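You operate a simulated robot arm through the tools that you are given. There is no shell and no other tool. Be economical: measure what you need, move in short steps, check, and stop when the job is done.

The job below is to be done with a simulated robot arm. You get a single attempt, and the scene is never put back.

Task
Gauge off, blue pin back in the rack, lid on the tin, wipe up the smear with the orange pad.
Fine: put the pad back; the other pins stay in their holes. Set down upright: orange pad. What is to be rubbed or washed off counts as gone when no trace of it is left.
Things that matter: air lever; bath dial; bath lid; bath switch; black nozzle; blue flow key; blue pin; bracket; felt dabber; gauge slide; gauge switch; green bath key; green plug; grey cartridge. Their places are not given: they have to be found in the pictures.

Only the result counts: the job must be done as asked and must still hold three seconds after the hand-in. Knocking over, shifting, dropping, spilling or breaking anything else fails it. A push-on lid holds only when it is set on centred and level and pressed home; a screw cap is set on level and turned clockwise until tight.

Robot
A 6-joint arm with a two-finger parallel gripper, fixed in place. Base frame: the origin is at the foot of the arm, x ahead of it, y to its left, z up. Units: m, degrees, N and s.
With the tool pointing down near the work surface it reaches from about 0.36 to 0.76 m from the base axis. Its first joint turns from -66.0 to 66.0 degrees. Payload 2.45 kg.
The tool frame sits at the grasp point between the pads (the TCP): z along the fingers, y along the line on which they close. The tips reach 0.024 m beyond it. Largest opening 0.068 m; finger width 0.017, thickness 0.01; the body of the gripper, 0.04 by 0.07 m, starts 0.041 m behind the TCP.
Orientation is told as [roll, pitch, yaw] about the base's x, y, z axes, in that order, counted from this pose: with the fingers straight down and closing along the base's y, the tool's x points along the base's -x, its y along +y and its z along -z.

Tools
- The arm moves only by the tool jog_arm. Its arguments are lists of equal length, an entry for each row: "translation": the shift along the base's x, y, z in m, a list of three; "delta_rot": the turn, a rotation vector about the base's x, y, z in degrees, a list of three; "hand": the opening, from 0 (shut) to 1 (fully open). In form: {"translation": [[tx, ty, tz], ...], "delta_rot": [[rx, ry, rz], ...], "hand": [hand, ...]}. A call has 1 to 20 rows; each row is the pose to reach, as a shift and turn from the pose commanded when the call began. Each row takes 0.2 s and may step no farther than 0.05 m and 8.6 degrees from the row before; otherwise, or with a gripper value out of range, the whole call is refused. Where a pose cannot be reached the arm comes as near as it can. A force on the tool above 40 N (or 10 N above the force at the start of the call, whichever is more), or a blocked arm, ends the call early, and 0.2 s more pass. The fingers move at their own pace (about 0.108 m/s each) and stop on an object; they squeeze with about 25 N. The grip force told is the motor's: it shows also when the fingers shut on nothing. Time passes only in rows, and 0.2 s behind the last, so rows that repeat a pose let the fingers close. It gives the time, the measured TCP pose, the force on the tool (base axes), the opening and the grip force at its end, in the units of the frame above (readings bear some noise), with the torque about the TCP (base axes, N m) and any sound that the robot's microphone picked up.
- Cameras (640 x 400 px; columns grow to the right, rows downward): "scene" is fixed at [0.167, 0.4406, 1.4338]; the picture's right is [-0.54, -0.84, 0.00], its down [-0.70, 0.45, -0.56] and it looks along [0.47, -0.30, -0.83] (base axes); focal length 214 px, centre (320, 200). "wrist" rides on the gripper at [0.084, 0.011, -0.075] in the tool frame; the picture's right is [-0.13, 0.99, 0.00], its down [-0.60, -0.08, -0.79] and it looks along [-0.79, -0.10, 0.61] (tool axes); focal length 251 px, centre (320, 200).
- get_image(camera): a new picture of that camera. No time passes.
- locate(camera, pixels): for up to 12 pixels [column, row] of the newest picture of that camera ("zoom" is the newest enlarged one), the place [x, y, z] in the base frame of the surface seen there, good to about 0.003 m. No time passes.
- inspect(camera, box): a new picture of the part [left, top, right, bottom] of that camera's present view, enlarged. No time passes.
- job_done(): hands the job in; it is judged then, once.

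Keep the steps short. Do not move on a guess: measure, check each grasp and each placing, and mend mistakes. In all there are 80 turns and 34 pictures (those below and enlarged ones count). Leave the gripper open and the arm clear of the work at the hand-in unless told otherwise, and finish with a single line.

The tools are called after "Call:" by a JSON object that holds its "method" and its "body". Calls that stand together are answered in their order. jog_arm: Moves the arm, as the interface text tells. Its arguments: {"type":"object","properties":{"translation":{"type":"array"},"delta_rot":{"type":"array"},"hand":{"type":"array"}},"required":["translation","delta_rot","hand"]} The other tools are called the same way: get_image (camera) takes a picture; locate (camera, pixels) gives the place of the surface under pixels of a picture; inspect (camera, box) takes an enlarged picture of a part of a camera's view; job_done () hands the job in.

At the start:

```text
t: 0.0
ee_pos: [0.4354, -0.0107, 1.1714]
tcp_rot: [0.0, 0.0, 0.0]
force: [0.5, 0.6, 0.3]
torque: [0.0, 0.02, 0.0]
finger_gap: 0.0681
finger_force: 0.2
```

scene: 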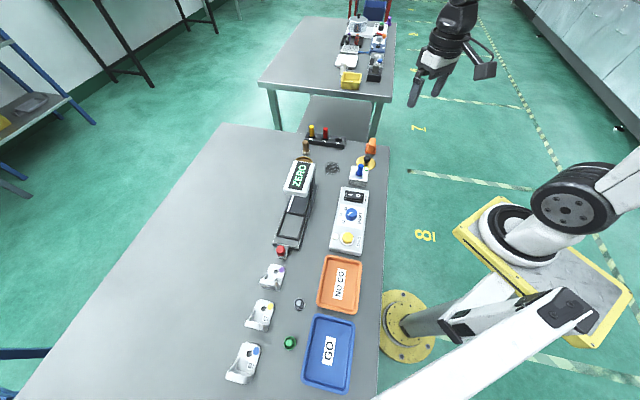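
wrist: 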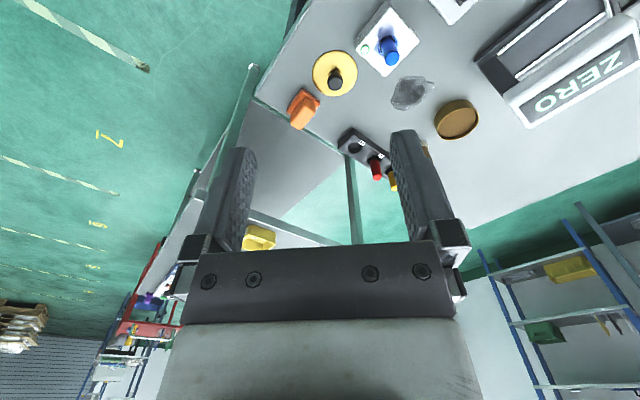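

I see a bench with a gauge (ZERO), a rack with red and yellow pins, an orange pad, a smear and a blue item. I'll enlarge two regions of the scene view.

Call:
{"method": "inspect", "body": {"camera": "scene", "box": [270, 110, 400, 191]}}

Call:
{"method": "inspect", "body": {"camera": "scene", "box": [220, 180, 400, 292]}}

Call:
{"method": "inspect", "body": {"camera": "wrist", "box": [240, 0, 640, 250]}}

```text
4.92 times, centred on (335, 150) of scene
```

zoom: 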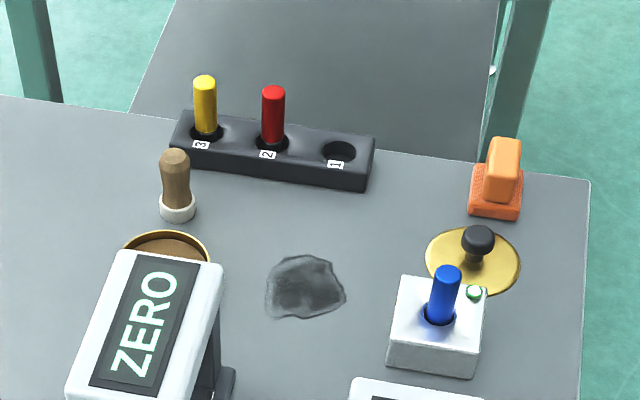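

```text
3.56 times, centred on (310, 236) of scene
```

zoom: 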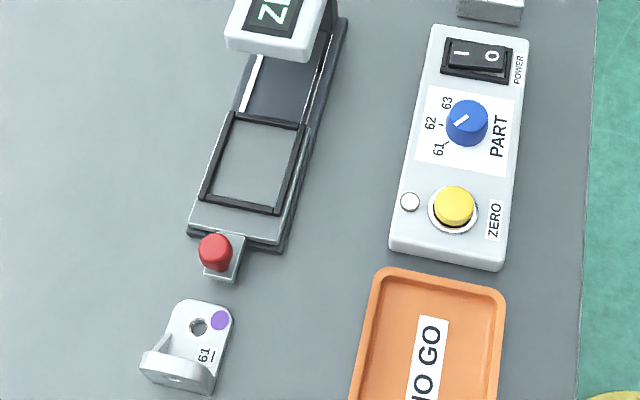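

```text
1.60 times, centred on (440, 125) of wrist
```

zoom: 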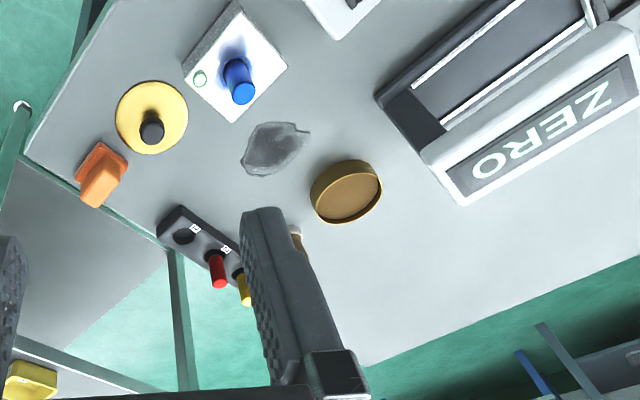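

Next I'll measure the key places, using the wrist zoom and the scene view.

Call:
{"method": "locate", "body": {"camera": "zoom", "pixels": [[243, 94], [152, 130], [128, 110], [180, 115], [345, 192], [184, 236], [275, 150], [242, 168], [310, 132], [218, 284], [96, 200], [200, 78]]}}

Call:
{"method": "locate", "body": {"camera": "scene", "pixels": [[360.8, 164.6], [367.1, 157.5], [372.6, 139.2], [325.4, 128.2], [311.4, 126.2], [339, 140.5], [305, 159.3], [332, 167.7], [358.3, 195.8], [349.6, 194.7], [348, 154], [305.4, 143]]}}

```text
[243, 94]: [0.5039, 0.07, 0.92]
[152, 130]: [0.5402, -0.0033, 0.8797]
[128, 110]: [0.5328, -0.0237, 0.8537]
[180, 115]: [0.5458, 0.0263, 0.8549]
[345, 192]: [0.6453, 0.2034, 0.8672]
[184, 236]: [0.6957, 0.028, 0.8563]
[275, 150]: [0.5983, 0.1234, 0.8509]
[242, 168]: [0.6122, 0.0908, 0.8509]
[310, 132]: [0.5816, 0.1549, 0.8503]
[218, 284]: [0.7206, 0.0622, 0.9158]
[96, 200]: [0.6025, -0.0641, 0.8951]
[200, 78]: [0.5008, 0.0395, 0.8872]
```

```text
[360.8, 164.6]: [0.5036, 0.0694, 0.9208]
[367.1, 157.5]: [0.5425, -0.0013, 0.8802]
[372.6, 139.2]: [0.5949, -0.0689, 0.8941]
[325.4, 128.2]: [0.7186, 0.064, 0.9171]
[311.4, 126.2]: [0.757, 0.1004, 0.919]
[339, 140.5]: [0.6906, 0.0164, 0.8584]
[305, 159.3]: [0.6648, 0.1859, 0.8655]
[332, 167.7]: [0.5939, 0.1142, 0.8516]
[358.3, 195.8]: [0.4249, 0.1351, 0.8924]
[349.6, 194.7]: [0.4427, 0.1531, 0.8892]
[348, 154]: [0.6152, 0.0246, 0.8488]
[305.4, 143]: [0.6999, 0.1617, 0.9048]
```

The bench is at z≈0.85. The rocker's "0" half (0.425, 0.135, 0.892) sits higher than its "I" half, so the gauge is on. I'll shut the gripper and move above the switch for a closer look.

Call:
{"method": "jog_arm", "body": {"translation": [[0, 0.03, -0.035], [0, 0.06, -0.07], [-0.003, 0.09, -0.105], [-0.005, 0.12, -0.14], [-0.01, 0.1457, -0.1714], [-0.01, 0.1457, -0.1714]], "delta_rot": [[0, 0, 0], [0, 0, 0], [0, 0, 0], [0, 0, 0], [0, 0, 0], [0, 0, 0]], "hand": [0, 0, 0, 0, 0, 0]}}

Call:
{"method": "get_image", "body": {"camera": "wrist"}}

Call:
{"method": "inspect", "body": {"camera": "scene", "box": [320, 175, 384, 215]}}

```text
t: 1.4
ee_pos: [0.4263, 0.1363, 0.9985]
tcp_rot: [0.1, 0.0, 0.0]
force: [0.1, -0.7, 0.0]
torque: [0.02, 0.01, 0.01]
finger_gap: 0.0001
finger_force: 22.9
```

```text
28 pictures are left
```

wrist: 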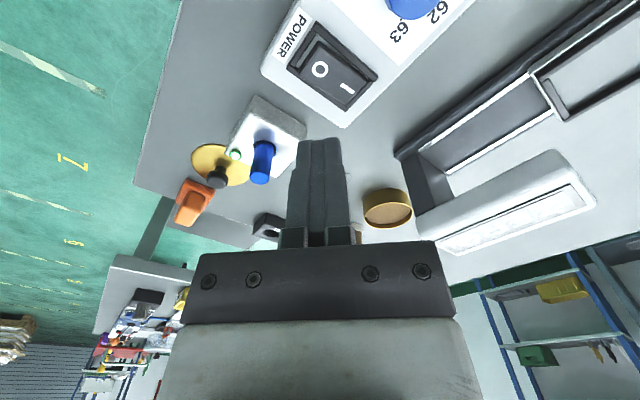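

```text
10.00 times, centred on (352, 195) of scene
```

zoom: 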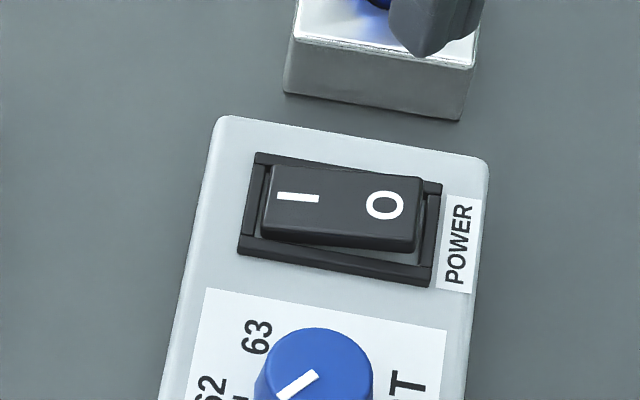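

Call:
{"method": "locate", "body": {"camera": "zoom", "pixels": [[384, 205], [412, 212], [298, 198], [345, 200], [200, 130], [475, 165], [400, 70]]}}

Call:
{"method": "locate", "body": {"camera": "wrist", "pixels": [[320, 69], [300, 62], [348, 88], [387, 196], [362, 205], [412, 212], [388, 226], [387, 210], [215, 180], [267, 228], [262, 147], [222, 152]]}}

```text
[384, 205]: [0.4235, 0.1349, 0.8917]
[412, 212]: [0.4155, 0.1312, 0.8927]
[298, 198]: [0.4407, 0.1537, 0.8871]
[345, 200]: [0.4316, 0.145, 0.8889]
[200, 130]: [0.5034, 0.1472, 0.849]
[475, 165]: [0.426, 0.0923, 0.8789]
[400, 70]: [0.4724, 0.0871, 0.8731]
```

```text
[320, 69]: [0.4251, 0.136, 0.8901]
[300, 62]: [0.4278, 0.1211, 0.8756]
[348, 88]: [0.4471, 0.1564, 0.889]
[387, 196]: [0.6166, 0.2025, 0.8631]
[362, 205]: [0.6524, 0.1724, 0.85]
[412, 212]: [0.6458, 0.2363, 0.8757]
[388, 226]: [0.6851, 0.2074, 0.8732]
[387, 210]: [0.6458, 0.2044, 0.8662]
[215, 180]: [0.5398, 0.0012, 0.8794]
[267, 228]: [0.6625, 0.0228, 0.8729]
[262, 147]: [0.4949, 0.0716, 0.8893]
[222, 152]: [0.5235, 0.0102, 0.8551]
```

The rocker runs from O (0.4235, 0.135) to I (0.441, 0.154), at about 47°. I'll turn the shut fingers to match and come down just above the O half.

Call:
{"method": "jog_arm", "body": {"translation": [[-0.005, -0.003, 0], [-0.005, -0.003, 0], [-0.005, -0.003, -0.01], [-0.005, -0.003, -0.03], [-0.005, -0.003, -0.05], [-0.005, -0.003, -0.07], [-0.005, -0.003, -0.07]], "delta_rot": [[0, 0, 8], [0, 0, 16], [0, 0, 24], [0, 0, 32], [0, 0, 40], [0, 0, 46], [0, 0, 46]], "hand": [0, 0, 0, 0, 0, 0, 0]}}

Call:
{"method": "inspect", "body": {"camera": "scene", "box": [320, 175, 384, 215]}}

```text
t: 3.0
ee_pos: [0.4238, 0.1313, 0.9284]
tcp_rot: [0.1, 0.0, 46.2]
force: [-0.2, -0.1, -0.4]
torque: [0.0, 0.01, -0.02]
finger_gap: 0.0
finger_force: 23.1
```

```text
10.00 times, centred on (352, 195) of scene
```

zoom: 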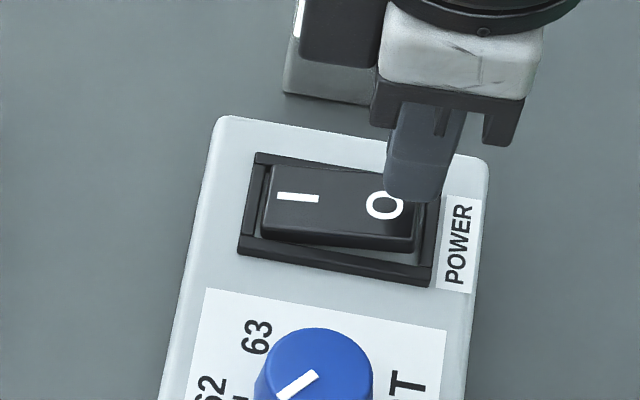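

The fingertips are over the O half. I'll press down slowly.

Call:
{"method": "jog_arm", "body": {"translation": [[-0.002, 0, -0.006], [-0.002, 0, -0.01], [-0.002, 0, -0.013], [-0.002, 0, -0.016], [-0.002, 0, -0.018]], "delta_rot": [[0, 0, 0], [0, 0, 0], [0, 0, 0], [0, 0, 0], [0, 0, 0]], "hand": [0, 0, 0, 0, 0]}}

```text
t: 4.2
ee_pos: [0.4181, 0.1316, 0.9121]
tcp_rot: [0.0, 0.1, 46.0]
force: [-0.4, -0.2, 1.3]
torque: [-0.01, 0.01, 0.0]
finger_gap: 0.0002
finger_force: 24.0
```

Call:
{"method": "jog_arm", "body": {"translation": [[0.002, 0.002, -0.001], [0.002, 0.002, -0.002], [0.002, 0.002, -0.003], [0.002, 0.002, -0.004], [0.002, 0.002, -0.005]], "delta_rot": [[0, 0, 0], [0, 0, 0], [0, 0, 0], [0, 0, 0], [0, 0, 0]], "hand": [0, 0, 0, 0, 0]}}

Call:
{"method": "inspect", "body": {"camera": "scene", "box": [272, 150, 384, 220]}}

```text
t: 4.7
ee_pos: [0.4184, 0.1319, 0.9106]
tcp_rot: [0.2, 0.4, 46.0]
force: [-3.8, -3.9, 14.0]
torque: [0.0, 0.04, 0.02]
finger_gap: 0.0
finger_force: 23.4
stopped in row 2: the force on the tool passed its limit at 46 N (the readings are from after the stop); the commanded pose is now the measured one
```

```text
5.71 times, centred on (328, 185) of scene
```

zoom: 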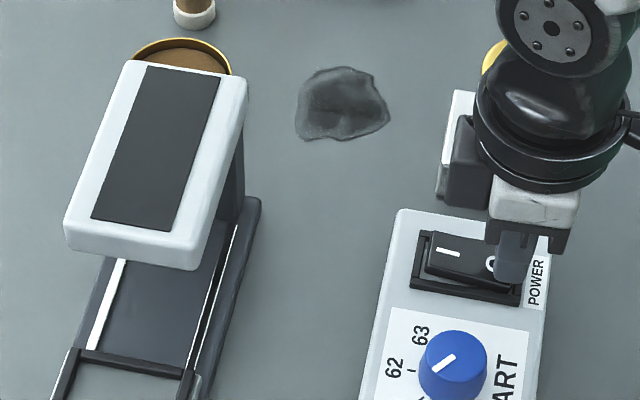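

The gauge display has gone dark. I'll lift off, check the switch, and move above the blue pin (0.504, 0.0695) while opening the gripper.

Call:
{"method": "jog_arm", "body": {"translation": [[0, 0, 0.03], [0, 0, 0.07], [0.03, -0.023, 0.07], [0.06, -0.046, 0.07], [0.083, -0.0623, 0.065], [0.083, -0.0623, 0.065]], "delta_rot": [[0, 0, 0], [0, 0, 0], [0, 0, 0], [0, 0, 0], [0, 0, 0], [0, 0, 0]], "hand": [0, 0, 0.3, 0.5, 0.5, 0.5]}}

Call:
{"method": "get_image", "body": {"camera": "wrist"}}

Call:
{"method": "get_image", "body": {"camera": "scene"}}

```text
t: 6.1
ee_pos: [0.4999, 0.0726, 0.9787]
tcp_rot: [0.0, 0.5, 46.0]
force: [0.0, 0.3, 0.5]
torque: [0.0, -0.01, 0.01]
finger_gap: 0.034
finger_force: 0.0
```

```text
24 pictures are left
```

wrist: 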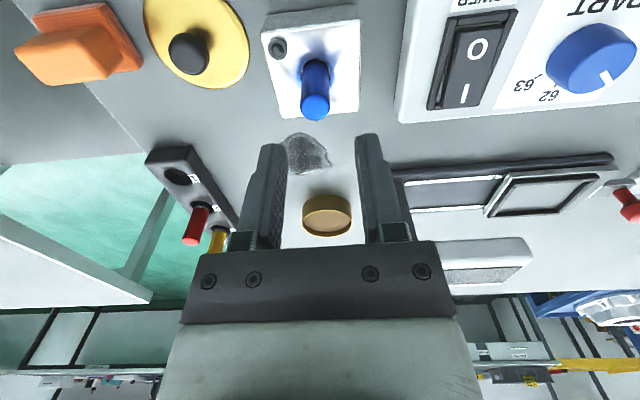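

```text
23 pictures are left
```

scene: 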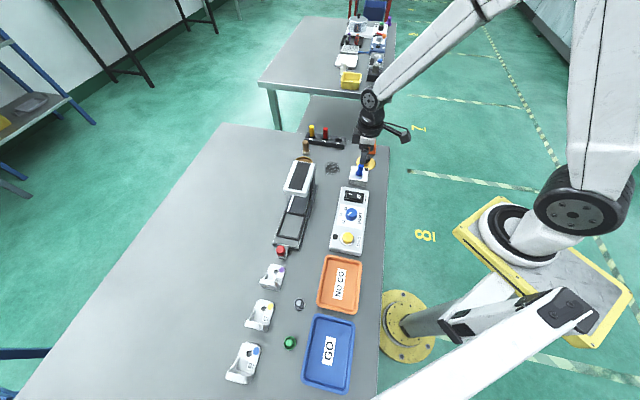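

Call:
{"method": "locate", "body": {"camera": "wrist", "pixels": [[315, 106], [303, 106], [327, 106], [315, 80], [345, 100], [285, 100], [176, 177], [190, 241], [178, 155], [162, 170], [190, 52], [327, 218]]}}

```text
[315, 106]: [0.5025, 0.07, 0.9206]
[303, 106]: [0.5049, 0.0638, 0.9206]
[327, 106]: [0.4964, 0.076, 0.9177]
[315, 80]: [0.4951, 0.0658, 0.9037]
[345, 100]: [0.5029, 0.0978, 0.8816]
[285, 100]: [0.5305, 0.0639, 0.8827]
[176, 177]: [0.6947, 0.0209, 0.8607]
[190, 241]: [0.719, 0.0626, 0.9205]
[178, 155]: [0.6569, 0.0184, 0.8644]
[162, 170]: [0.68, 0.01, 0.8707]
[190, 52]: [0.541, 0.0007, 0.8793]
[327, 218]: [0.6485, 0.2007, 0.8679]
```

The pin's top centre is at about (0.5015, 0.070, 0.921) and the block top at z≈0.882. I'll lower around the pin, removing the small tilt on the way, with the gripper still open.

Call:
{"method": "jog_arm", "body": {"translation": [[0.0018, -0.0025, -0.02], [0.0018, -0.0025, -0.045], [0.0018, -0.0025, -0.0655], [0.0018, -0.0025, -0.0655]], "delta_rot": [[0.32, -0.31, 0], [0.32, -0.31, 0], [0.32, -0.31, 0], [0.32, -0.31, 0]], "hand": [0.5, 0.5, 0.5, 0.5]}}

Call:
{"method": "get_image", "body": {"camera": "wrist"}}

```text
t: 7.1
ee_pos: [0.5023, 0.0666, 0.9111]
tcp_rot: [0.1, -0.1, 46.0]
force: [-0.2, 0.2, -0.3]
torque: [0.03, 0.03, 0.03]
finger_gap: 0.034
finger_force: 0.0
```

```text
22 pictures are left
```

wrist: 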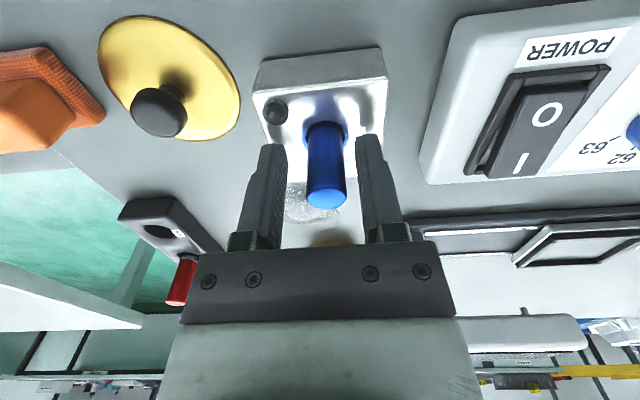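

The pin (≈325, 165) sits centred between the fingers, so I'll close.

Call:
{"method": "jog_arm", "body": {"translation": [[0.0, 0.001, 0], [0, 0.001, 0], [0, 0.001, 0]], "delta_rot": [[0, 0, 0], [0, 0, 0], [0, 0, 0]], "hand": [0, 0, 0]}}

```text
t: 7.9
ee_pos: [0.5038, 0.0697, 0.9113]
tcp_rot: [0.1, 0.0, 46.0]
force: [-1.2, 2.8, 0.2]
torque: [0.04, 0.08, 0.01]
finger_gap: 0.0168
finger_force: 24.9
```

The grip holds at a 16.8 mm gap. I'll lift the pin straight up.

Call:
{"method": "jog_arm", "body": {"translation": [[0, 0, 0.01], [0, 0, 0.02], [0, 0, 0.04], [0, 0, 0.07], [0, 0, 0.1], [0, 0, 0.1]], "delta_rot": [[0, 0, 0], [0, 0, 0], [0, 0, 0], [0, 0, 0], [0, 0, 0], [0, 0, 0]], "hand": [0, 0, 0, 0, 0, 0]}}

Call:
{"method": "get_image", "body": {"camera": "wrist"}}

Call:
{"method": "inspect", "body": {"camera": "scene", "box": [300, 110, 396, 170]}}

```text
t: 9.3
ee_pos: [0.5012, 0.069, 1.0114]
tcp_rot: [0.1, -0.1, 46.0]
force: [-0.8, 0.5, 0.0]
torque: [0.02, 0.01, 0.01]
finger_gap: 0.0166
finger_force: 25.1
```

```text
21 pictures are left
```

wrist: 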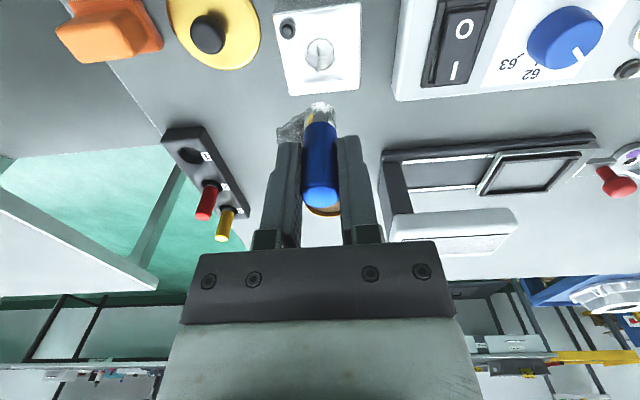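

```text
6.67 times, centred on (348, 140) of scene
```

zoom: 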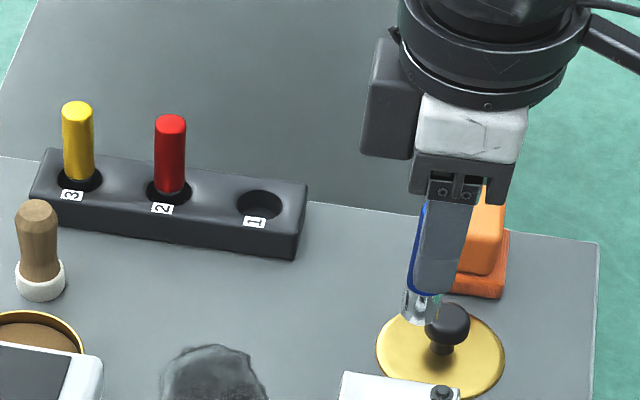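

Pin held upright, with a silver shank below the blue handle. I'll measure the rims of hole 1 in the zoom.

Call:
{"method": "locate", "body": {"camera": "zoom", "pixels": [[258, 205], [234, 205], [284, 206], [258, 187], [258, 224], [171, 120], [78, 106], [300, 186], [295, 255], [420, 312], [230, 185], [40, 152]]}}

Call:
{"method": "locate", "body": {"camera": "wrist", "pixels": [[188, 157], [188, 146], [188, 167], [174, 156], [201, 158], [205, 216], [223, 238], [320, 108], [320, 190], [165, 130], [200, 128]]}}

```text
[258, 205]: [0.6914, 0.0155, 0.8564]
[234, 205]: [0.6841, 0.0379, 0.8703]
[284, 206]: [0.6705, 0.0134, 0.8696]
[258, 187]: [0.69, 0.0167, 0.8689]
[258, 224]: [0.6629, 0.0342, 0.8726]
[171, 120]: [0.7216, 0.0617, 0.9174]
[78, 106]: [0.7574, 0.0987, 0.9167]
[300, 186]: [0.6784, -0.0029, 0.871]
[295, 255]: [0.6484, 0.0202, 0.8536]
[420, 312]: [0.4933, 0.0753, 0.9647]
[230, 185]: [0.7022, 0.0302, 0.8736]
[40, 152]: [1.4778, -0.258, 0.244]
```

```text
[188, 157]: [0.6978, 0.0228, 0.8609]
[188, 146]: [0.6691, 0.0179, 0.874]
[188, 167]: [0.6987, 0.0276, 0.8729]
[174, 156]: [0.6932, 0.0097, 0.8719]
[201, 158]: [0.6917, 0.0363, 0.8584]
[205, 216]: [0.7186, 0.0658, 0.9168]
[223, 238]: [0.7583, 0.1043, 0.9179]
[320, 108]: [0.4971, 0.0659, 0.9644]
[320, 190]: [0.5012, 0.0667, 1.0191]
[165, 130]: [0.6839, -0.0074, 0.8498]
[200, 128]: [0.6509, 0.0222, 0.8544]
```

Averaged over the rims and the spacing of the other pins, hole 1 is at about (0.680, 0.0258). The rack top is at z 0.872 and the seated pins' tops at 0.917. I'll carry the pin to a hover above it.

Call:
{"method": "jog_arm", "body": {"translation": [[0.045, -0.011, -0.01], [0.09, -0.022, -0.02], [0.135, -0.033, -0.03], [0.17, -0.041, -0.04], [0.1785, -0.0435, -0.06], [0.1785, -0.0435, -0.068], [0.1785, -0.0435, -0.068]], "delta_rot": [[0, 0, 0], [0, 0, 0], [0, 0, 0], [0, 0, 0], [0, 0, 0], [0, 0, 0], [0, 0, 0]], "hand": [0, 0, 0, 0, 0, 0, 0]}}

Call:
{"method": "get_image", "body": {"camera": "wrist"}}

Call:
{"method": "inspect", "body": {"camera": "scene", "box": [300, 110, 364, 150]}}

```text
t: 10.9
ee_pos: [0.6819, 0.0235, 0.9428]
tcp_rot: [0.1, 0.0, 45.9]
force: [0.3, 0.5, -0.7]
torque: [0.02, 0.01, -0.01]
finger_gap: 0.0166
finger_force: 24.7
```

```text
19 pictures are left
```

wrist: 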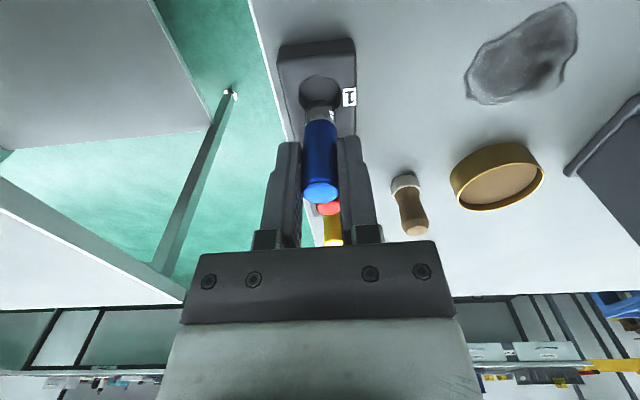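

```text
10.00 times, centred on (332, 130) of scene
```

zoom: 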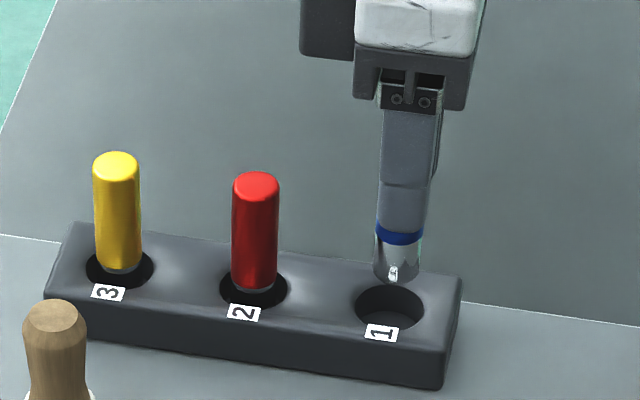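

Call:
{"method": "locate", "body": {"camera": "zoom", "pixels": [[354, 303], [425, 309], [388, 332], [219, 284], [288, 292], [252, 310], [256, 184], [116, 163], [397, 276], [445, 276], [440, 385]]}}

Call:
{"method": "locate", "body": {"camera": "wrist", "pixels": [[297, 94], [344, 92], [320, 73], [328, 209], [334, 243], [321, 115], [320, 190], [306, 80], [335, 80], [282, 45], [352, 42]]}}

```text
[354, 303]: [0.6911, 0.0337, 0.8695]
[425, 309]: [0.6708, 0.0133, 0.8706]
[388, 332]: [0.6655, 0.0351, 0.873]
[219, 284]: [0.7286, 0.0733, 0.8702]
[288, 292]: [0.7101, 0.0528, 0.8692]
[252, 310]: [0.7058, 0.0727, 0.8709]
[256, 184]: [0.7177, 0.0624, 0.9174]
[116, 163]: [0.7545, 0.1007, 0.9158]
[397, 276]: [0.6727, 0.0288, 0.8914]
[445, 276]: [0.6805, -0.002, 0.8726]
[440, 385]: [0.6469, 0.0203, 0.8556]
```

```text
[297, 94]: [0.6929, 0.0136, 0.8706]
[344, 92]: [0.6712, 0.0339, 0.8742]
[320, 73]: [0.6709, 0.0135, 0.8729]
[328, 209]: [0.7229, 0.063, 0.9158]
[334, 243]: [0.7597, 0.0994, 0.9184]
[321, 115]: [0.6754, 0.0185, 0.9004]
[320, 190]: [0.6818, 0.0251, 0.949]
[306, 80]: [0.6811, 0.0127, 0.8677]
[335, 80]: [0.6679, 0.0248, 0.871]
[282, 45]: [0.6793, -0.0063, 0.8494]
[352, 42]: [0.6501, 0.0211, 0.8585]
```

Both cameras put hole 1 at (0.6815, 0.0237), about 28 mm across, and the TCP reads (0.6819, 0.0235). That is aligned, so I'll lower slowly.

Call:
{"method": "jog_arm", "body": {"translation": [[0, 0, -0.01], [0, 0, -0.018], [0, 0, -0.024], [0, 0, -0.029], [0, 0, -0.032], [0, 0, -0.032]], "delta_rot": [[0, 0, 0], [0, 0, 0], [0, 0, 0], [0, 0, 0], [0, 0, 0], [0, 0, 0]], "hand": [0, 0, 0, 0, 0, 0]}}

Call:
{"method": "inspect", "body": {"camera": "scene", "box": [300, 110, 364, 150]}}

```text
t: 12.3
ee_pos: [0.6838, 0.0245, 0.9142]
tcp_rot: [-0.1, -0.4, 46.0]
force: [-4.0, -2.1, 18.9]
torque: [-0.09, 0.19, 0.08]
finger_gap: 0.0168
finger_force: 25.4
```

```text
10.00 times, centred on (332, 130) of scene
```

zoom: 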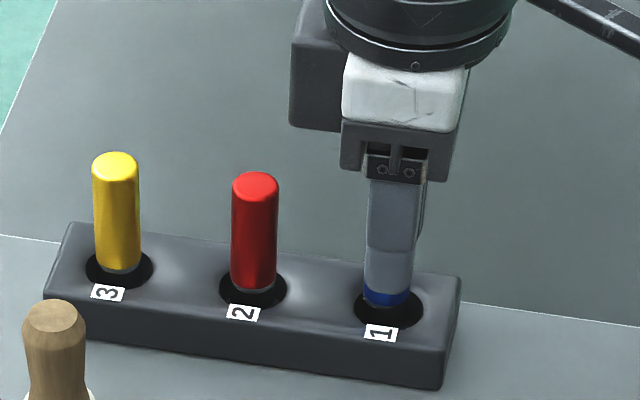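

The tool met 19 N with a slight sideways push at TCP z 0.914, and I expect about 0.908 when seated. I'll lift a little, shift about 2 mm the way the force pushes, and press again.

Call:
{"method": "jog_arm", "body": {"translation": [[0, 0, 0.004], [-0.002, -0.0015, 0.004], [-0.002, -0.0015, 0.001], [-0.002, -0.0015, -0.001], [-0.002, -0.0015, -0.002], [-0.002, -0.0015, -0.002]], "delta_rot": [[0, 0, 0], [0, 0, 0], [0, 0, 0], [0, 0, 0], [0, 0, 0], [0, 0, 0]], "hand": [0, 0, 0, 0, 0, 0]}}

```text
t: 13.7
ee_pos: [0.6821, 0.0238, 0.9105]
tcp_rot: [0.0, -0.2, 46.0]
force: [-3.2, 1.6, 21.1]
torque: [0.18, 0.08, 0.03]
finger_gap: 0.0169
finger_force: 24.7
```

Call:
{"method": "jog_arm", "body": {"translation": [[0, 0, 0.003], [-0.001, 0.001, 0.003], [-0.001, 0.001, 0.0], [-0.001, 0.001, -0.002], [-0.001, 0.001, -0.002]], "delta_rot": [[0, 0, 0], [0, 0, 0], [0, 0, 0], [0, 0, 0], [0, 0, 0]], "hand": [0, 0, 0, 0, 0]}}

Call:
{"method": "inspect", "body": {"camera": "scene", "box": [316, 120, 356, 145]}}

```text
t: 14.9
ee_pos: [0.6809, 0.0238, 0.9082]
tcp_rot: [-0.1, -0.2, 46.1]
force: [-2.7, -2.0, 20.4]
torque: [0.07, 0.14, 0.06]
finger_gap: 0.0167
finger_force: 25.3
```

```text
16.00 times, centred on (336, 132) of scene
```

zoom: 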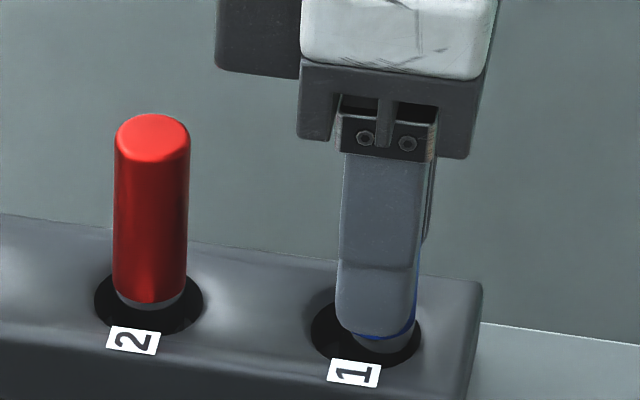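

The fingers have slid about 3 mm down the pin, and it looks some 2–3 mm off-centre to the right in the hole. I'll check it from the wrist camera.

Call:
{"method": "inspect", "body": {"camera": "wrist", "box": [260, 60, 388, 140]}}

```text
5.00 times, centred on (324, 100) of wrist
```

zoom: 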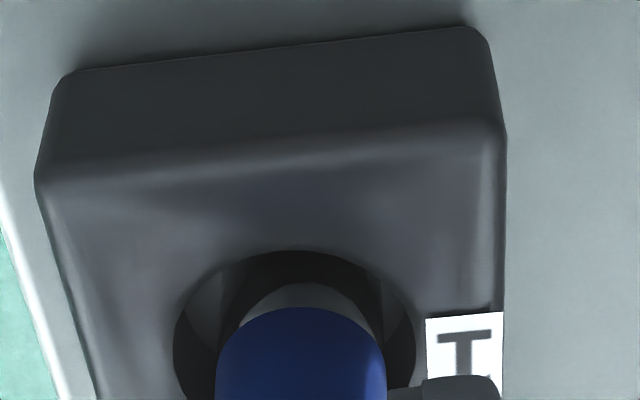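

The pin is inside the hole and roughly centred. I'll open just a little so it can settle, then check it.

Call:
{"method": "jog_arm", "body": {"translation": [[0, 0, 0.001], [0, 0, 0.002], [0, 0, 0.002], [0, 0, 0.002]], "delta_rot": [[0, 0, 0], [0, 0, 0], [0, 0, 0], [0, 0, 0]], "hand": [0.25, 0.32, 0.4, 0.4]}}

Call:
{"method": "inspect", "body": {"camera": "scene", "box": [316, 120, 356, 145]}}

```text
t: 15.9
ee_pos: [0.681, 0.0252, 0.9092]
tcp_rot: [0.1, -0.1, 45.9]
force: [0.1, -0.4, 0.0]
torque: [0.0, -0.01, -0.01]
finger_gap: 0.0271
finger_force: 0.0
```

```text
16.00 times, centred on (336, 132) of scene
```

zoom: 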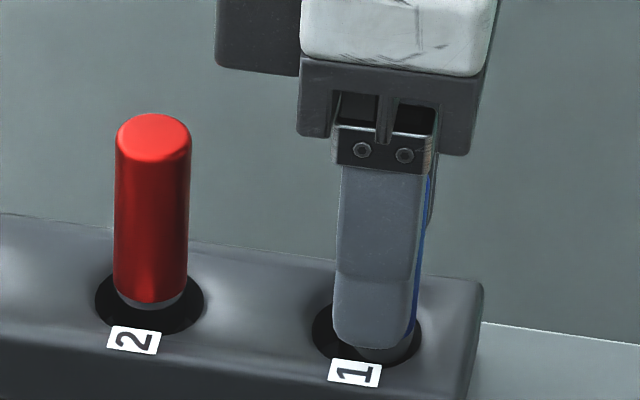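

Call:
{"method": "jog_arm", "body": {"translation": [[0, 0, 0.015], [0, 0, 0.04], [0, 0, 0.08], [0, 0, 0.08]], "delta_rot": [[0, 0, 0], [0, 0, 0], [0, 0, 0], [0, 0, 0]], "hand": [0.45, 0.45, 0.45, 0.45]}}

Call:
{"method": "inspect", "body": {"camera": "scene", "box": [308, 118, 356, 148]}}

```text
t: 16.9
ee_pos: [0.6787, 0.0257, 0.9893]
tcp_rot: [0.3, -0.1, 46.0]
force: [0.5, 0.1, 0.1]
torque: [0.0, -0.01, 0.03]
finger_gap: 0.0308
finger_force: 0.0
```

```text
13.33 times, centred on (332, 133) of scene
```

zoom: 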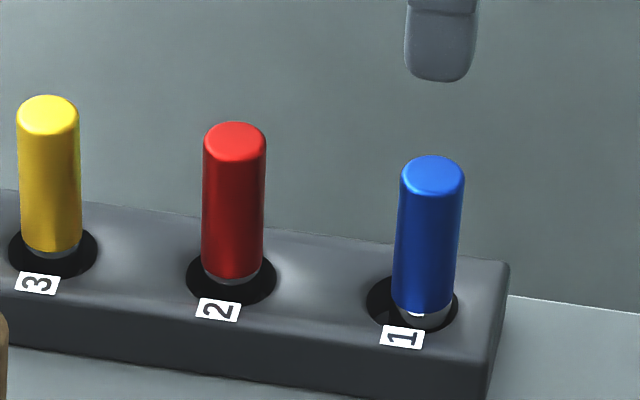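

Call:
{"method": "locate", "body": {"camera": "zoom", "pixels": [[432, 174], [234, 140], [48, 114], [425, 300], [233, 265], [366, 303], [459, 308], [186, 275], [277, 283], [385, 305], [205, 278]]}}

Call:
{"method": "inspect", "body": {"camera": "wrist", "box": [240, 20, 400, 120]}}

```text
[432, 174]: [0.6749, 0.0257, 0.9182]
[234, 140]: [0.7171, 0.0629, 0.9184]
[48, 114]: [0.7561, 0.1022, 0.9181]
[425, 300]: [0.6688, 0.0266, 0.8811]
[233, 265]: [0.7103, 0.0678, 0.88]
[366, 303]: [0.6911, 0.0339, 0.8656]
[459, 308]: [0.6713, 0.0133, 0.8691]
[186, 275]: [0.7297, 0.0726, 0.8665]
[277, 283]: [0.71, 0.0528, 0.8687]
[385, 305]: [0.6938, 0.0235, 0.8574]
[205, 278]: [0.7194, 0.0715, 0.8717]
```

```text
4.00 times, centred on (320, 70) of wrist
```

zoom: 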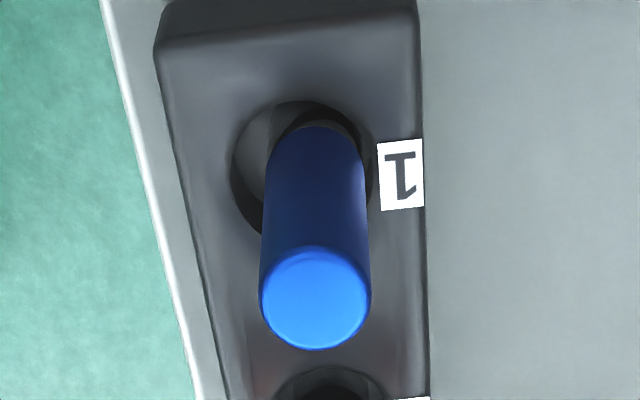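

The blue pin stands upright with its top at z 0.918, the same as the others, but about 3 mm off-centre. I'll go back down over the true hole centre, close to centre the pin, then release.

Call:
{"method": "jog_arm", "body": {"translation": [[0.0025, -0.0013, -0.03], [0.0025, -0.0013, -0.06], [0.0025, -0.0013, -0.076], [0.0025, -0.0013, -0.076], [0.0025, -0.0013, -0.076], [0.0025, -0.0013, -0.076]], "delta_rot": [[0, 0, 0], [0, 0, 0], [0, 0, 0], [0, 0, 0], [0, 0, 0], [0, 0, 0]], "hand": [0.5, 0.5, 0.5, 0.4, 0.2, 0.2]}}

```text
t: 18.3
ee_pos: [0.682, 0.0237, 0.9154]
tcp_rot: [0.1, -0.2, 45.9]
force: [1.3, -0.8, 0.9]
torque: [0.01, 0.0, 0.0]
finger_gap: 0.0165
finger_force: 25.2
```

Call:
{"method": "jog_arm", "body": {"translation": [[0, 0, 0], [0, 0, 0], [0, 0, 0.03], [0, 0, 0.075], [-0.03, 0, 0.08], [-0.03, 0, 0.08]], "delta_rot": [[0, 0, 0], [0, 0, 0], [0, 0, 0], [0, 0, 0], [0, 0, 0], [0, 0, 0]], "hand": [0.4, 0.5, 0.5, 0.5, 0.5, 0.5]}}

Call:
{"method": "inspect", "body": {"camera": "scene", "box": [300, 118, 380, 168]}}

```text
t: 19.7
ee_pos: [0.6477, 0.0219, 0.9964]
tcp_rot: [0.1, -0.2, 46.0]
force: [0.1, -1.1, 0.3]
torque: [0.04, 0.01, 0.01]
finger_gap: 0.0339
finger_force: 0.1
```

```text
8.00 times, centred on (340, 143) of scene
```

zoom: 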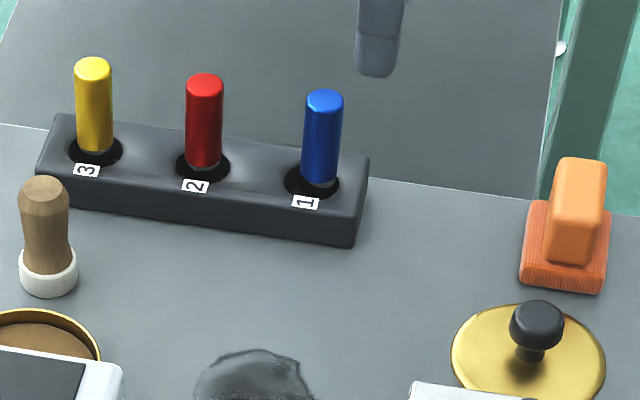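

The blue pin now matches its neighbours. Next is the lid. I'll measure the lid, the tin rim and the nearby gauge head.

Call:
{"method": "locate", "body": {"camera": "zoom", "pixels": [[538, 312], [512, 325], [563, 325], [453, 355], [604, 358], [530, 308], [530, 350], [560, 345], [579, 165], [98, 350], [45, 313], [40, 345]]}}

Call:
{"method": "get_image", "body": {"camera": "wrist"}}

```text
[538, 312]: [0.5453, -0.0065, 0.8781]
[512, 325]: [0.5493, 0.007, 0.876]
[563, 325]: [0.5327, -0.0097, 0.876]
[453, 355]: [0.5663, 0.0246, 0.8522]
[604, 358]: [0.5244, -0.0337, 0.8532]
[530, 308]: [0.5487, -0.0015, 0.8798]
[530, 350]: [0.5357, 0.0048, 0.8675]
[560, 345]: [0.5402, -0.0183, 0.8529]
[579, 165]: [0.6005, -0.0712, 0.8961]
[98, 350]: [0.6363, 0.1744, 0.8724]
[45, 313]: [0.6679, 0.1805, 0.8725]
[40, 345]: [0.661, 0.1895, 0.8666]
```

```text
10 pictures are left
```

wrist: 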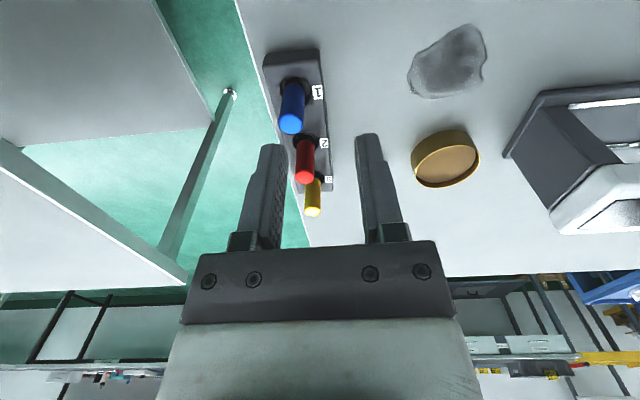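

Call:
{"method": "locate", "body": {"camera": "wrist", "pixels": [[412, 167], [479, 158], [440, 131], [449, 186], [445, 158], [425, 183], [470, 142], [551, 232], [508, 152], [600, 180], [448, 60], [412, 92]]}}

Call:
{"method": "locate", "body": {"camera": "scene", "pixels": [[285, 192], [291, 166], [315, 170], [312, 182], [302, 158], [320, 168], [340, 168], [332, 162], [332, 175]]}}

```text
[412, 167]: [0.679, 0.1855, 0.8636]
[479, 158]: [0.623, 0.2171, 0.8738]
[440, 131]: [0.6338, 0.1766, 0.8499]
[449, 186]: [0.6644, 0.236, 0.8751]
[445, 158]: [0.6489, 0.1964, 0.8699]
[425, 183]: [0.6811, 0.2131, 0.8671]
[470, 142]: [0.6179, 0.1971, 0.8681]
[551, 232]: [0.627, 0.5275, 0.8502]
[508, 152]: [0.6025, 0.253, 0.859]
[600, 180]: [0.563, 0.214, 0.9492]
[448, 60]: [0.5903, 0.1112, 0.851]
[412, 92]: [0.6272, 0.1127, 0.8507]
```

```text
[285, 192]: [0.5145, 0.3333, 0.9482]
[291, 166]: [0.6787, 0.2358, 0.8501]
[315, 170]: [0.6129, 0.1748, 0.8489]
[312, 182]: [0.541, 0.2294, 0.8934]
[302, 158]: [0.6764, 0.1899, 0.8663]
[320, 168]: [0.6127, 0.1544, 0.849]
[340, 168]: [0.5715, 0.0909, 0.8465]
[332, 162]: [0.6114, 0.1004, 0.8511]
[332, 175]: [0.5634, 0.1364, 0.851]
```

Call:
{"method": "locate", "body": {"camera": "scene", "pixels": [[313, 165], [306, 163.2], [298, 162], [314, 164], [308, 175], [313.5, 168]]}}

Call:
{"method": "locate", "body": {"camera": "wrist", "pixels": [[615, 175], [560, 205], [580, 190], [553, 210], [635, 170], [570, 225], [600, 220], [520, 140], [590, 160]]}}

```text
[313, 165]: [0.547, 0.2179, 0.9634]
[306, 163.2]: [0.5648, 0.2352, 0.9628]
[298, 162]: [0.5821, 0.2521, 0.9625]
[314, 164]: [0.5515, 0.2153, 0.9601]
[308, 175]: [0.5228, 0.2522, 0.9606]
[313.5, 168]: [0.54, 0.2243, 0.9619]
```

```text
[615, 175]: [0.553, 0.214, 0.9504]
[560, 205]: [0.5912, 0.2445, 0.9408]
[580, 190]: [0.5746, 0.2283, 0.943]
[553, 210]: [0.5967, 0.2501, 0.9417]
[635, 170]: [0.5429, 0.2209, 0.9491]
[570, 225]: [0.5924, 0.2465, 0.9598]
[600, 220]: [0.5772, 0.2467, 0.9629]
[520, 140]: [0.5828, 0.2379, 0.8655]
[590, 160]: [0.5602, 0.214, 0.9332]
```

The tin centre is at about (0.6505, 0.2045), rim z 0.875, r≈0.033. The lid knob is at about (0.541, -0.001, 0.880), about 23 mm wide, and the gauge head stays clear. I'll hover over the knob.

Call:
{"method": "jog_arm", "body": {"translation": [[-0.04, -0.009, -0.01], [-0.08, -0.018, -0.025], [-0.11, -0.0245, -0.045], [-0.11, -0.0245, -0.07], [-0.11, -0.0245, -0.07]], "delta_rot": [[0, 0, 0], [0, 0, 0], [0, 0, 0], [0, 0, 0], [0, 0, 0]], "hand": [0.8, 0.8, 0.8, 0.8, 0.8]}}

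Call:
{"method": "get_image", "body": {"camera": "wrist"}}

```text
t: 20.9
ee_pos: [0.5431, 0.0018, 0.9249]
tcp_rot: [0.1, -0.1, 46.0]
force: [-0.5, 0.8, 0.5]
torque: [-0.02, -0.06, -0.02]
finger_gap: 0.0546
finger_force: 0.0
```

```text
9 pictures are left
```

wrist: 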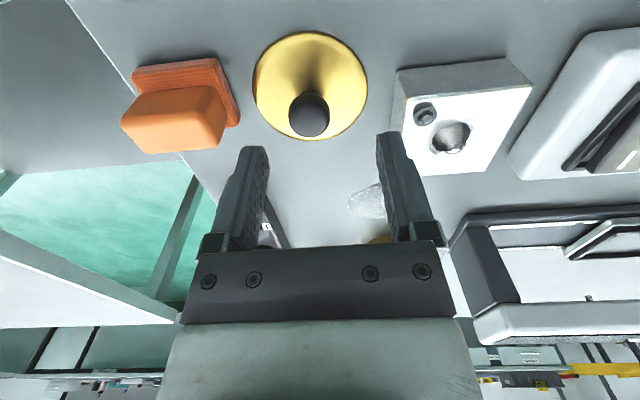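

Call:
{"method": "locate", "body": {"camera": "wrist", "pixels": [[308, 118], [289, 115], [329, 115], [308, 98], [309, 134], [254, 85], [367, 87], [310, 32], [307, 139], [175, 112], [165, 85], [195, 78]]}}

```text
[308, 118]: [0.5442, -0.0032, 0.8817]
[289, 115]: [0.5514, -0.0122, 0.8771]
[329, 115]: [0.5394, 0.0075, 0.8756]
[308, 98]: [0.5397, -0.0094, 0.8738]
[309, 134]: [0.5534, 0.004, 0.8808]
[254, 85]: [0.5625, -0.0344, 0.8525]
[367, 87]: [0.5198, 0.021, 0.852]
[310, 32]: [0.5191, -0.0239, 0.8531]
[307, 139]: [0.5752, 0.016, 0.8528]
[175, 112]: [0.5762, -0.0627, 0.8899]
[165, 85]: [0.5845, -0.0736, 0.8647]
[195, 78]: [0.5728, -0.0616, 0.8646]
```

The lid and knob centre comes out at about (0.5443, -0.005). I'll correct by (+2.5, -5) mm, lower so the tips stay ~4 mm above the lid disc, and close on the knob.

Call:
{"method": "jog_arm", "body": {"translation": [[0.0025, -0.005, -0.01], [0.0025, -0.005, -0.025], [0.0025, -0.005, -0.036], [0.0025, -0.005, -0.04], [0.0025, -0.005, -0.04], [0.0025, -0.005, -0.04], [0.0025, -0.005, -0.04]], "delta_rot": [[0, 0, 0], [0, 0, 0], [0, 0, 0], [0, 0, 0], [0, 0, 0], [0, 0, 0], [0, 0, 0]], "hand": [0.8, 0.8, 0.8, 0.8, 0.5, 0, 0]}}

```text
t: 22.5
ee_pos: [0.5448, -0.0063, 0.8838]
tcp_rot: [0.1, 0.0, 46.0]
force: [-0.4, -0.1, 0.3]
torque: [0.01, -0.05, -0.01]
finger_gap: 0.0236
finger_force: 24.6
```

Gripped at 23.6 mm, which is the knob's width. I'll lift and check that the lid hangs level.

Call:
{"method": "jog_arm", "body": {"translation": [[0, 0, 0.01], [0, 0, 0.03], [0, 0, 0.06], [0, 0, 0.08], [0, 0, 0.08]], "delta_rot": [[0, 0, 0], [0, 0, 0], [0, 0, 0], [0, 0, 0], [0, 0, 0]], "hand": [0, 0, 0, 0, 0]}}

Call:
{"method": "get_image", "body": {"camera": "wrist"}}

```text
t: 23.7
ee_pos: [0.5441, -0.0072, 0.9646]
tcp_rot: [0.1, 0.0, 46.0]
force: [0.0, 0.3, 0.6]
torque: [0.0, 0.0, 0.04]
finger_gap: 0.0003
finger_force: 23.4
```

```text
8 pictures are left
```

wrist: 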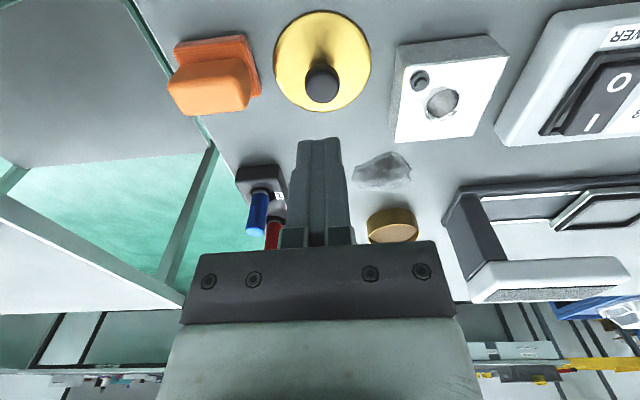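

The lid slipped out and the fingers closed empty, so I gripped too near the knob's top. The alignment is good (knob at (321, 84)). I'll retry about 5 mm lower.

Call:
{"method": "jog_arm", "body": {"translation": [[0, 0, 0], [0, 0, -0.03], [0, 0, -0.06], [0, 0, -0.075], [0, 0, -0.081], [0, 0, -0.0845], [0, 0, -0.0845], [0, 0, -0.0845], [0, 0, -0.0845]], "delta_rot": [[0, 0, 0], [0, 0, 0], [0, 0, 0], [0, 0, 0], [0, 0, 0], [0, 0, 0], [0, 0, 0], [0, 0, 0], [0, 0, 0]], "hand": [0.8, 0.8, 0.8, 0.8, 0.8, 0.8, 0.5, 0, 0]}}

```text
t: 25.7
ee_pos: [0.5459, -0.0062, 0.8785]
tcp_rot: [-0.2, -0.3, 46.0]
force: [3.0, 0.8, 28.2]
torque: [0.08, 0.06, 0.02]
finger_gap: 0.0235
finger_force: 25.0
```

The tips now just touch the lid disc. I'll lift gently and watch the gap.

Call:
{"method": "jog_arm", "body": {"translation": [[0, 0, 0.002], [0, 0, 0.005], [0, 0, 0.009], [0, 0, 0.014], [0, 0, 0.02], [0, 0, 0.02]], "delta_rot": [[0, 0, 0], [0, 0, 0], [0, 0, 0], [0, 0, 0], [0, 0, 0], [0, 0, 0]], "hand": [0, 0, 0, 0, 0, 0]}}

```text
t: 27.1
ee_pos: [0.5445, -0.0061, 0.8984]
tcp_rot: [0.2, 0.0, 46.0]
force: [0.6, -0.5, -0.2]
torque: [0.03, 0.02, 0.02]
finger_gap: 0.0238
finger_force: 24.3
```

Call:
{"method": "jog_arm", "body": {"translation": [[0, 0, 0.01], [0, 0, 0.02], [0, 0, 0.035], [0, 0, 0.05], [0, 0, 0.05]], "delta_rot": [[0, 0, 0], [0, 0, 0], [0, 0, 0], [0, 0, 0], [0, 0, 0]], "hand": [0, 0, 0, 0, 0]}}

```text
t: 28.3
ee_pos: [0.5447, -0.0071, 0.948]
tcp_rot: [0.2, 0.0, 46.0]
force: [0.3, 0.1, -0.9]
torque: [-0.02, 0.02, -0.01]
finger_gap: 0.0235
finger_force: 25.2
```

The lid is held. I'll carry it over the tin centre (0.6505, 0.2045) at this height.

Call:
{"method": "jog_arm", "body": {"translation": [[0.018, 0.035, 0], [0.036, 0.07, 0], [0.054, 0.105, 0], [0.072, 0.14, 0], [0.09, 0.176, 0], [0.1058, 0.2107, 0], [0.1058, 0.2107, -0.01], [0.1058, 0.2107, -0.01]], "delta_rot": [[0, 0, 0], [0, 0, 0], [0, 0, 0], [0, 0, 0], [0, 0, 0], [0, 0, 0], [0, 0, 0], [0, 0, 0]], "hand": [0, 0, 0, 0, 0, 0, 0, 0]}}

Call:
{"method": "get_image", "body": {"camera": "wrist"}}

Call:
{"method": "inspect", "body": {"camera": "scene", "box": [272, 130, 336, 170]}}

```text
t: 30.1
ee_pos: [0.65, 0.2026, 0.9399]
tcp_rot: [0.1, 0.0, 46.0]
force: [0.5, -0.8, -0.8]
torque: [-0.01, 0.02, 0.02]
finger_gap: 0.0236
finger_force: 25.4
```

```text
7 pictures are left
```

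wrist: 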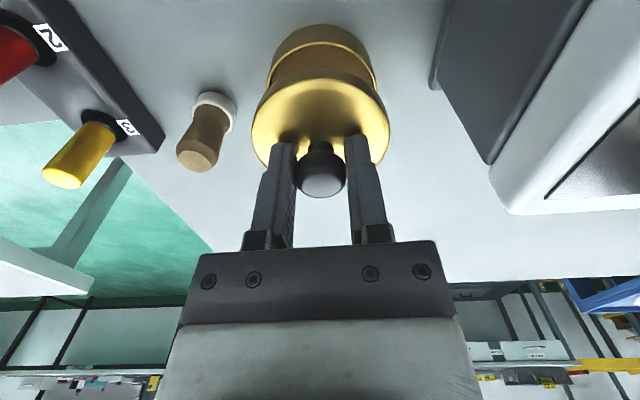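

```text
10.00 times, centred on (304, 150) of scene
```

zoom: 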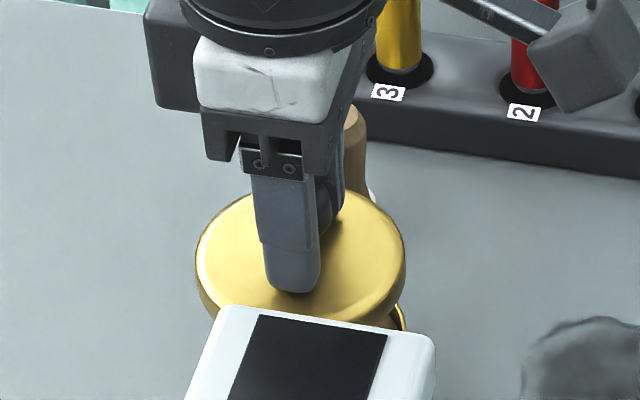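

I'll measure the lid and tin edges in both fresh pictures to compare their centres.

Call:
{"method": "locate", "body": {"camera": "wrist", "pixels": [[254, 125], [388, 125], [321, 80], [268, 74], [376, 74], [322, 26], [322, 38], [282, 50], [362, 50], [300, 42], [345, 42], [321, 185]]}}

Call:
{"method": "locate", "body": {"camera": "zoom", "pixels": [[197, 250], [403, 250], [250, 200], [370, 205], [230, 290], [404, 315], [396, 325], [380, 310]]}}

```text
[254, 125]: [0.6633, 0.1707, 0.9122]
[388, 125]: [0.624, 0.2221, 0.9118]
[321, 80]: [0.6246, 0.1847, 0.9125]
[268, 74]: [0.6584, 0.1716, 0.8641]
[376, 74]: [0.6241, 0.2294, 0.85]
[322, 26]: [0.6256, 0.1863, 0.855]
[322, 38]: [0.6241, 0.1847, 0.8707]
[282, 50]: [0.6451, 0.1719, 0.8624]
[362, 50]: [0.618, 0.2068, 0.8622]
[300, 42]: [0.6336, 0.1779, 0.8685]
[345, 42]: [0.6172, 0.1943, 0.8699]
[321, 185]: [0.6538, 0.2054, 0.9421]
```

```text
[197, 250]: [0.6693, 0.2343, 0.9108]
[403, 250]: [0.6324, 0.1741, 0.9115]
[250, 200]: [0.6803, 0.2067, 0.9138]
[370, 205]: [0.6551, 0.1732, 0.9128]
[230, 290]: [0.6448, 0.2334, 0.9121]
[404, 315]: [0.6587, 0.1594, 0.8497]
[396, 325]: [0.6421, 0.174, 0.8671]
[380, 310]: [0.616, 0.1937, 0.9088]
```

The lid centre is at about (0.6498, 0.2033) and the tin at about (0.651, 0.2047). I'll correct by about 1.2 mm in each axis and lower until first contact.

Call:
{"method": "jog_arm", "body": {"translation": [[0.001, 0.0012, 0], [0.001, 0.0012, -0.012], [0.001, 0.0012, -0.022], [0.001, 0.0012, -0.029], [0.001, 0.0012, -0.033], [0.001, 0.0012, -0.036], [0.001, 0.0012, -0.036]], "delta_rot": [[0, 0, 0], [0, 0, 0], [0, 0, 0], [0, 0, 0], [0, 0, 0], [0, 0, 0], [0, 0, 0]], "hand": [0, 0, 0, 0, 0, 0, 0]}}

```text
t: 31.7
ee_pos: [0.6496, 0.205, 0.9037]
tcp_rot: [0.1, -0.1, 45.9]
force: [-0.4, 0.4, -0.3]
torque: [0.0, 0.0, 0.01]
finger_gap: 0.0236
finger_force: 24.7
```

No contact yet at TCP z 0.904, so I'll go on in 1–2 mm steps.

Call:
{"method": "jog_arm", "body": {"translation": [[0, 0, -0.001], [0, 0, -0.002], [0, 0, -0.003], [0, 0, -0.004], [0, 0, -0.005], [0, 0, -0.005]], "delta_rot": [[0, 0, 0], [0, 0, 0], [0, 0, 0], [0, 0, 0], [0, 0, 0], [0, 0, 0]], "hand": [0, 0, 0, 0, 0, 0]}}

```text
t: 32.3
ee_pos: [0.648, 0.2036, 0.9047]
tcp_rot: [0.3, 0.4, 46.0]
force: [-9.9, -6.2, 9.8]
torque: [-0.09, 0.02, 0.04]
finger_gap: 0.0239
finger_force: 24.8
heard: snap
stopped in row 3: the force on the tool passed its limit at 44 N (the readings are from after the stop); the commanded pose is now the measured one
```

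I heard a snap, so the lid seems home. I'll release, rise and check it.

Call:
{"method": "jog_arm", "body": {"translation": [[0, 0, 0], [0, 0, 0], [0, 0, 0.015], [0, 0, 0.05], [-0.01, -0.03, 0.08], [-0.01, -0.03, 0.08]], "delta_rot": [[0, 0, 0], [0, 0, 0], [0, 0, 0], [0, 0, 0], [0, 0, 0], [0, 0, 0]], "hand": [0.5, 0.7, 0.7, 0.7, 0.7, 0.7]}}

Call:
{"method": "get_image", "body": {"camera": "wrist"}}

```text
t: 33.7
ee_pos: [0.6389, 0.1751, 0.9848]
tcp_rot: [0.2, 0.3, 46.0]
force: [-0.8, 0.4, -0.3]
torque: [0.02, 0.05, 0.0]
finger_gap: 0.0476
finger_force: 0.2
```

```text
5 pictures are left
```

wrist: 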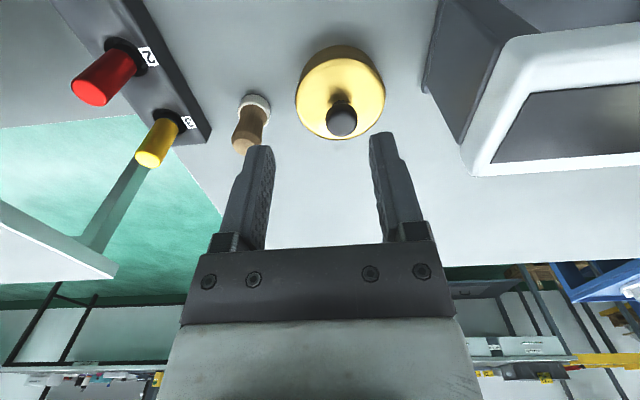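

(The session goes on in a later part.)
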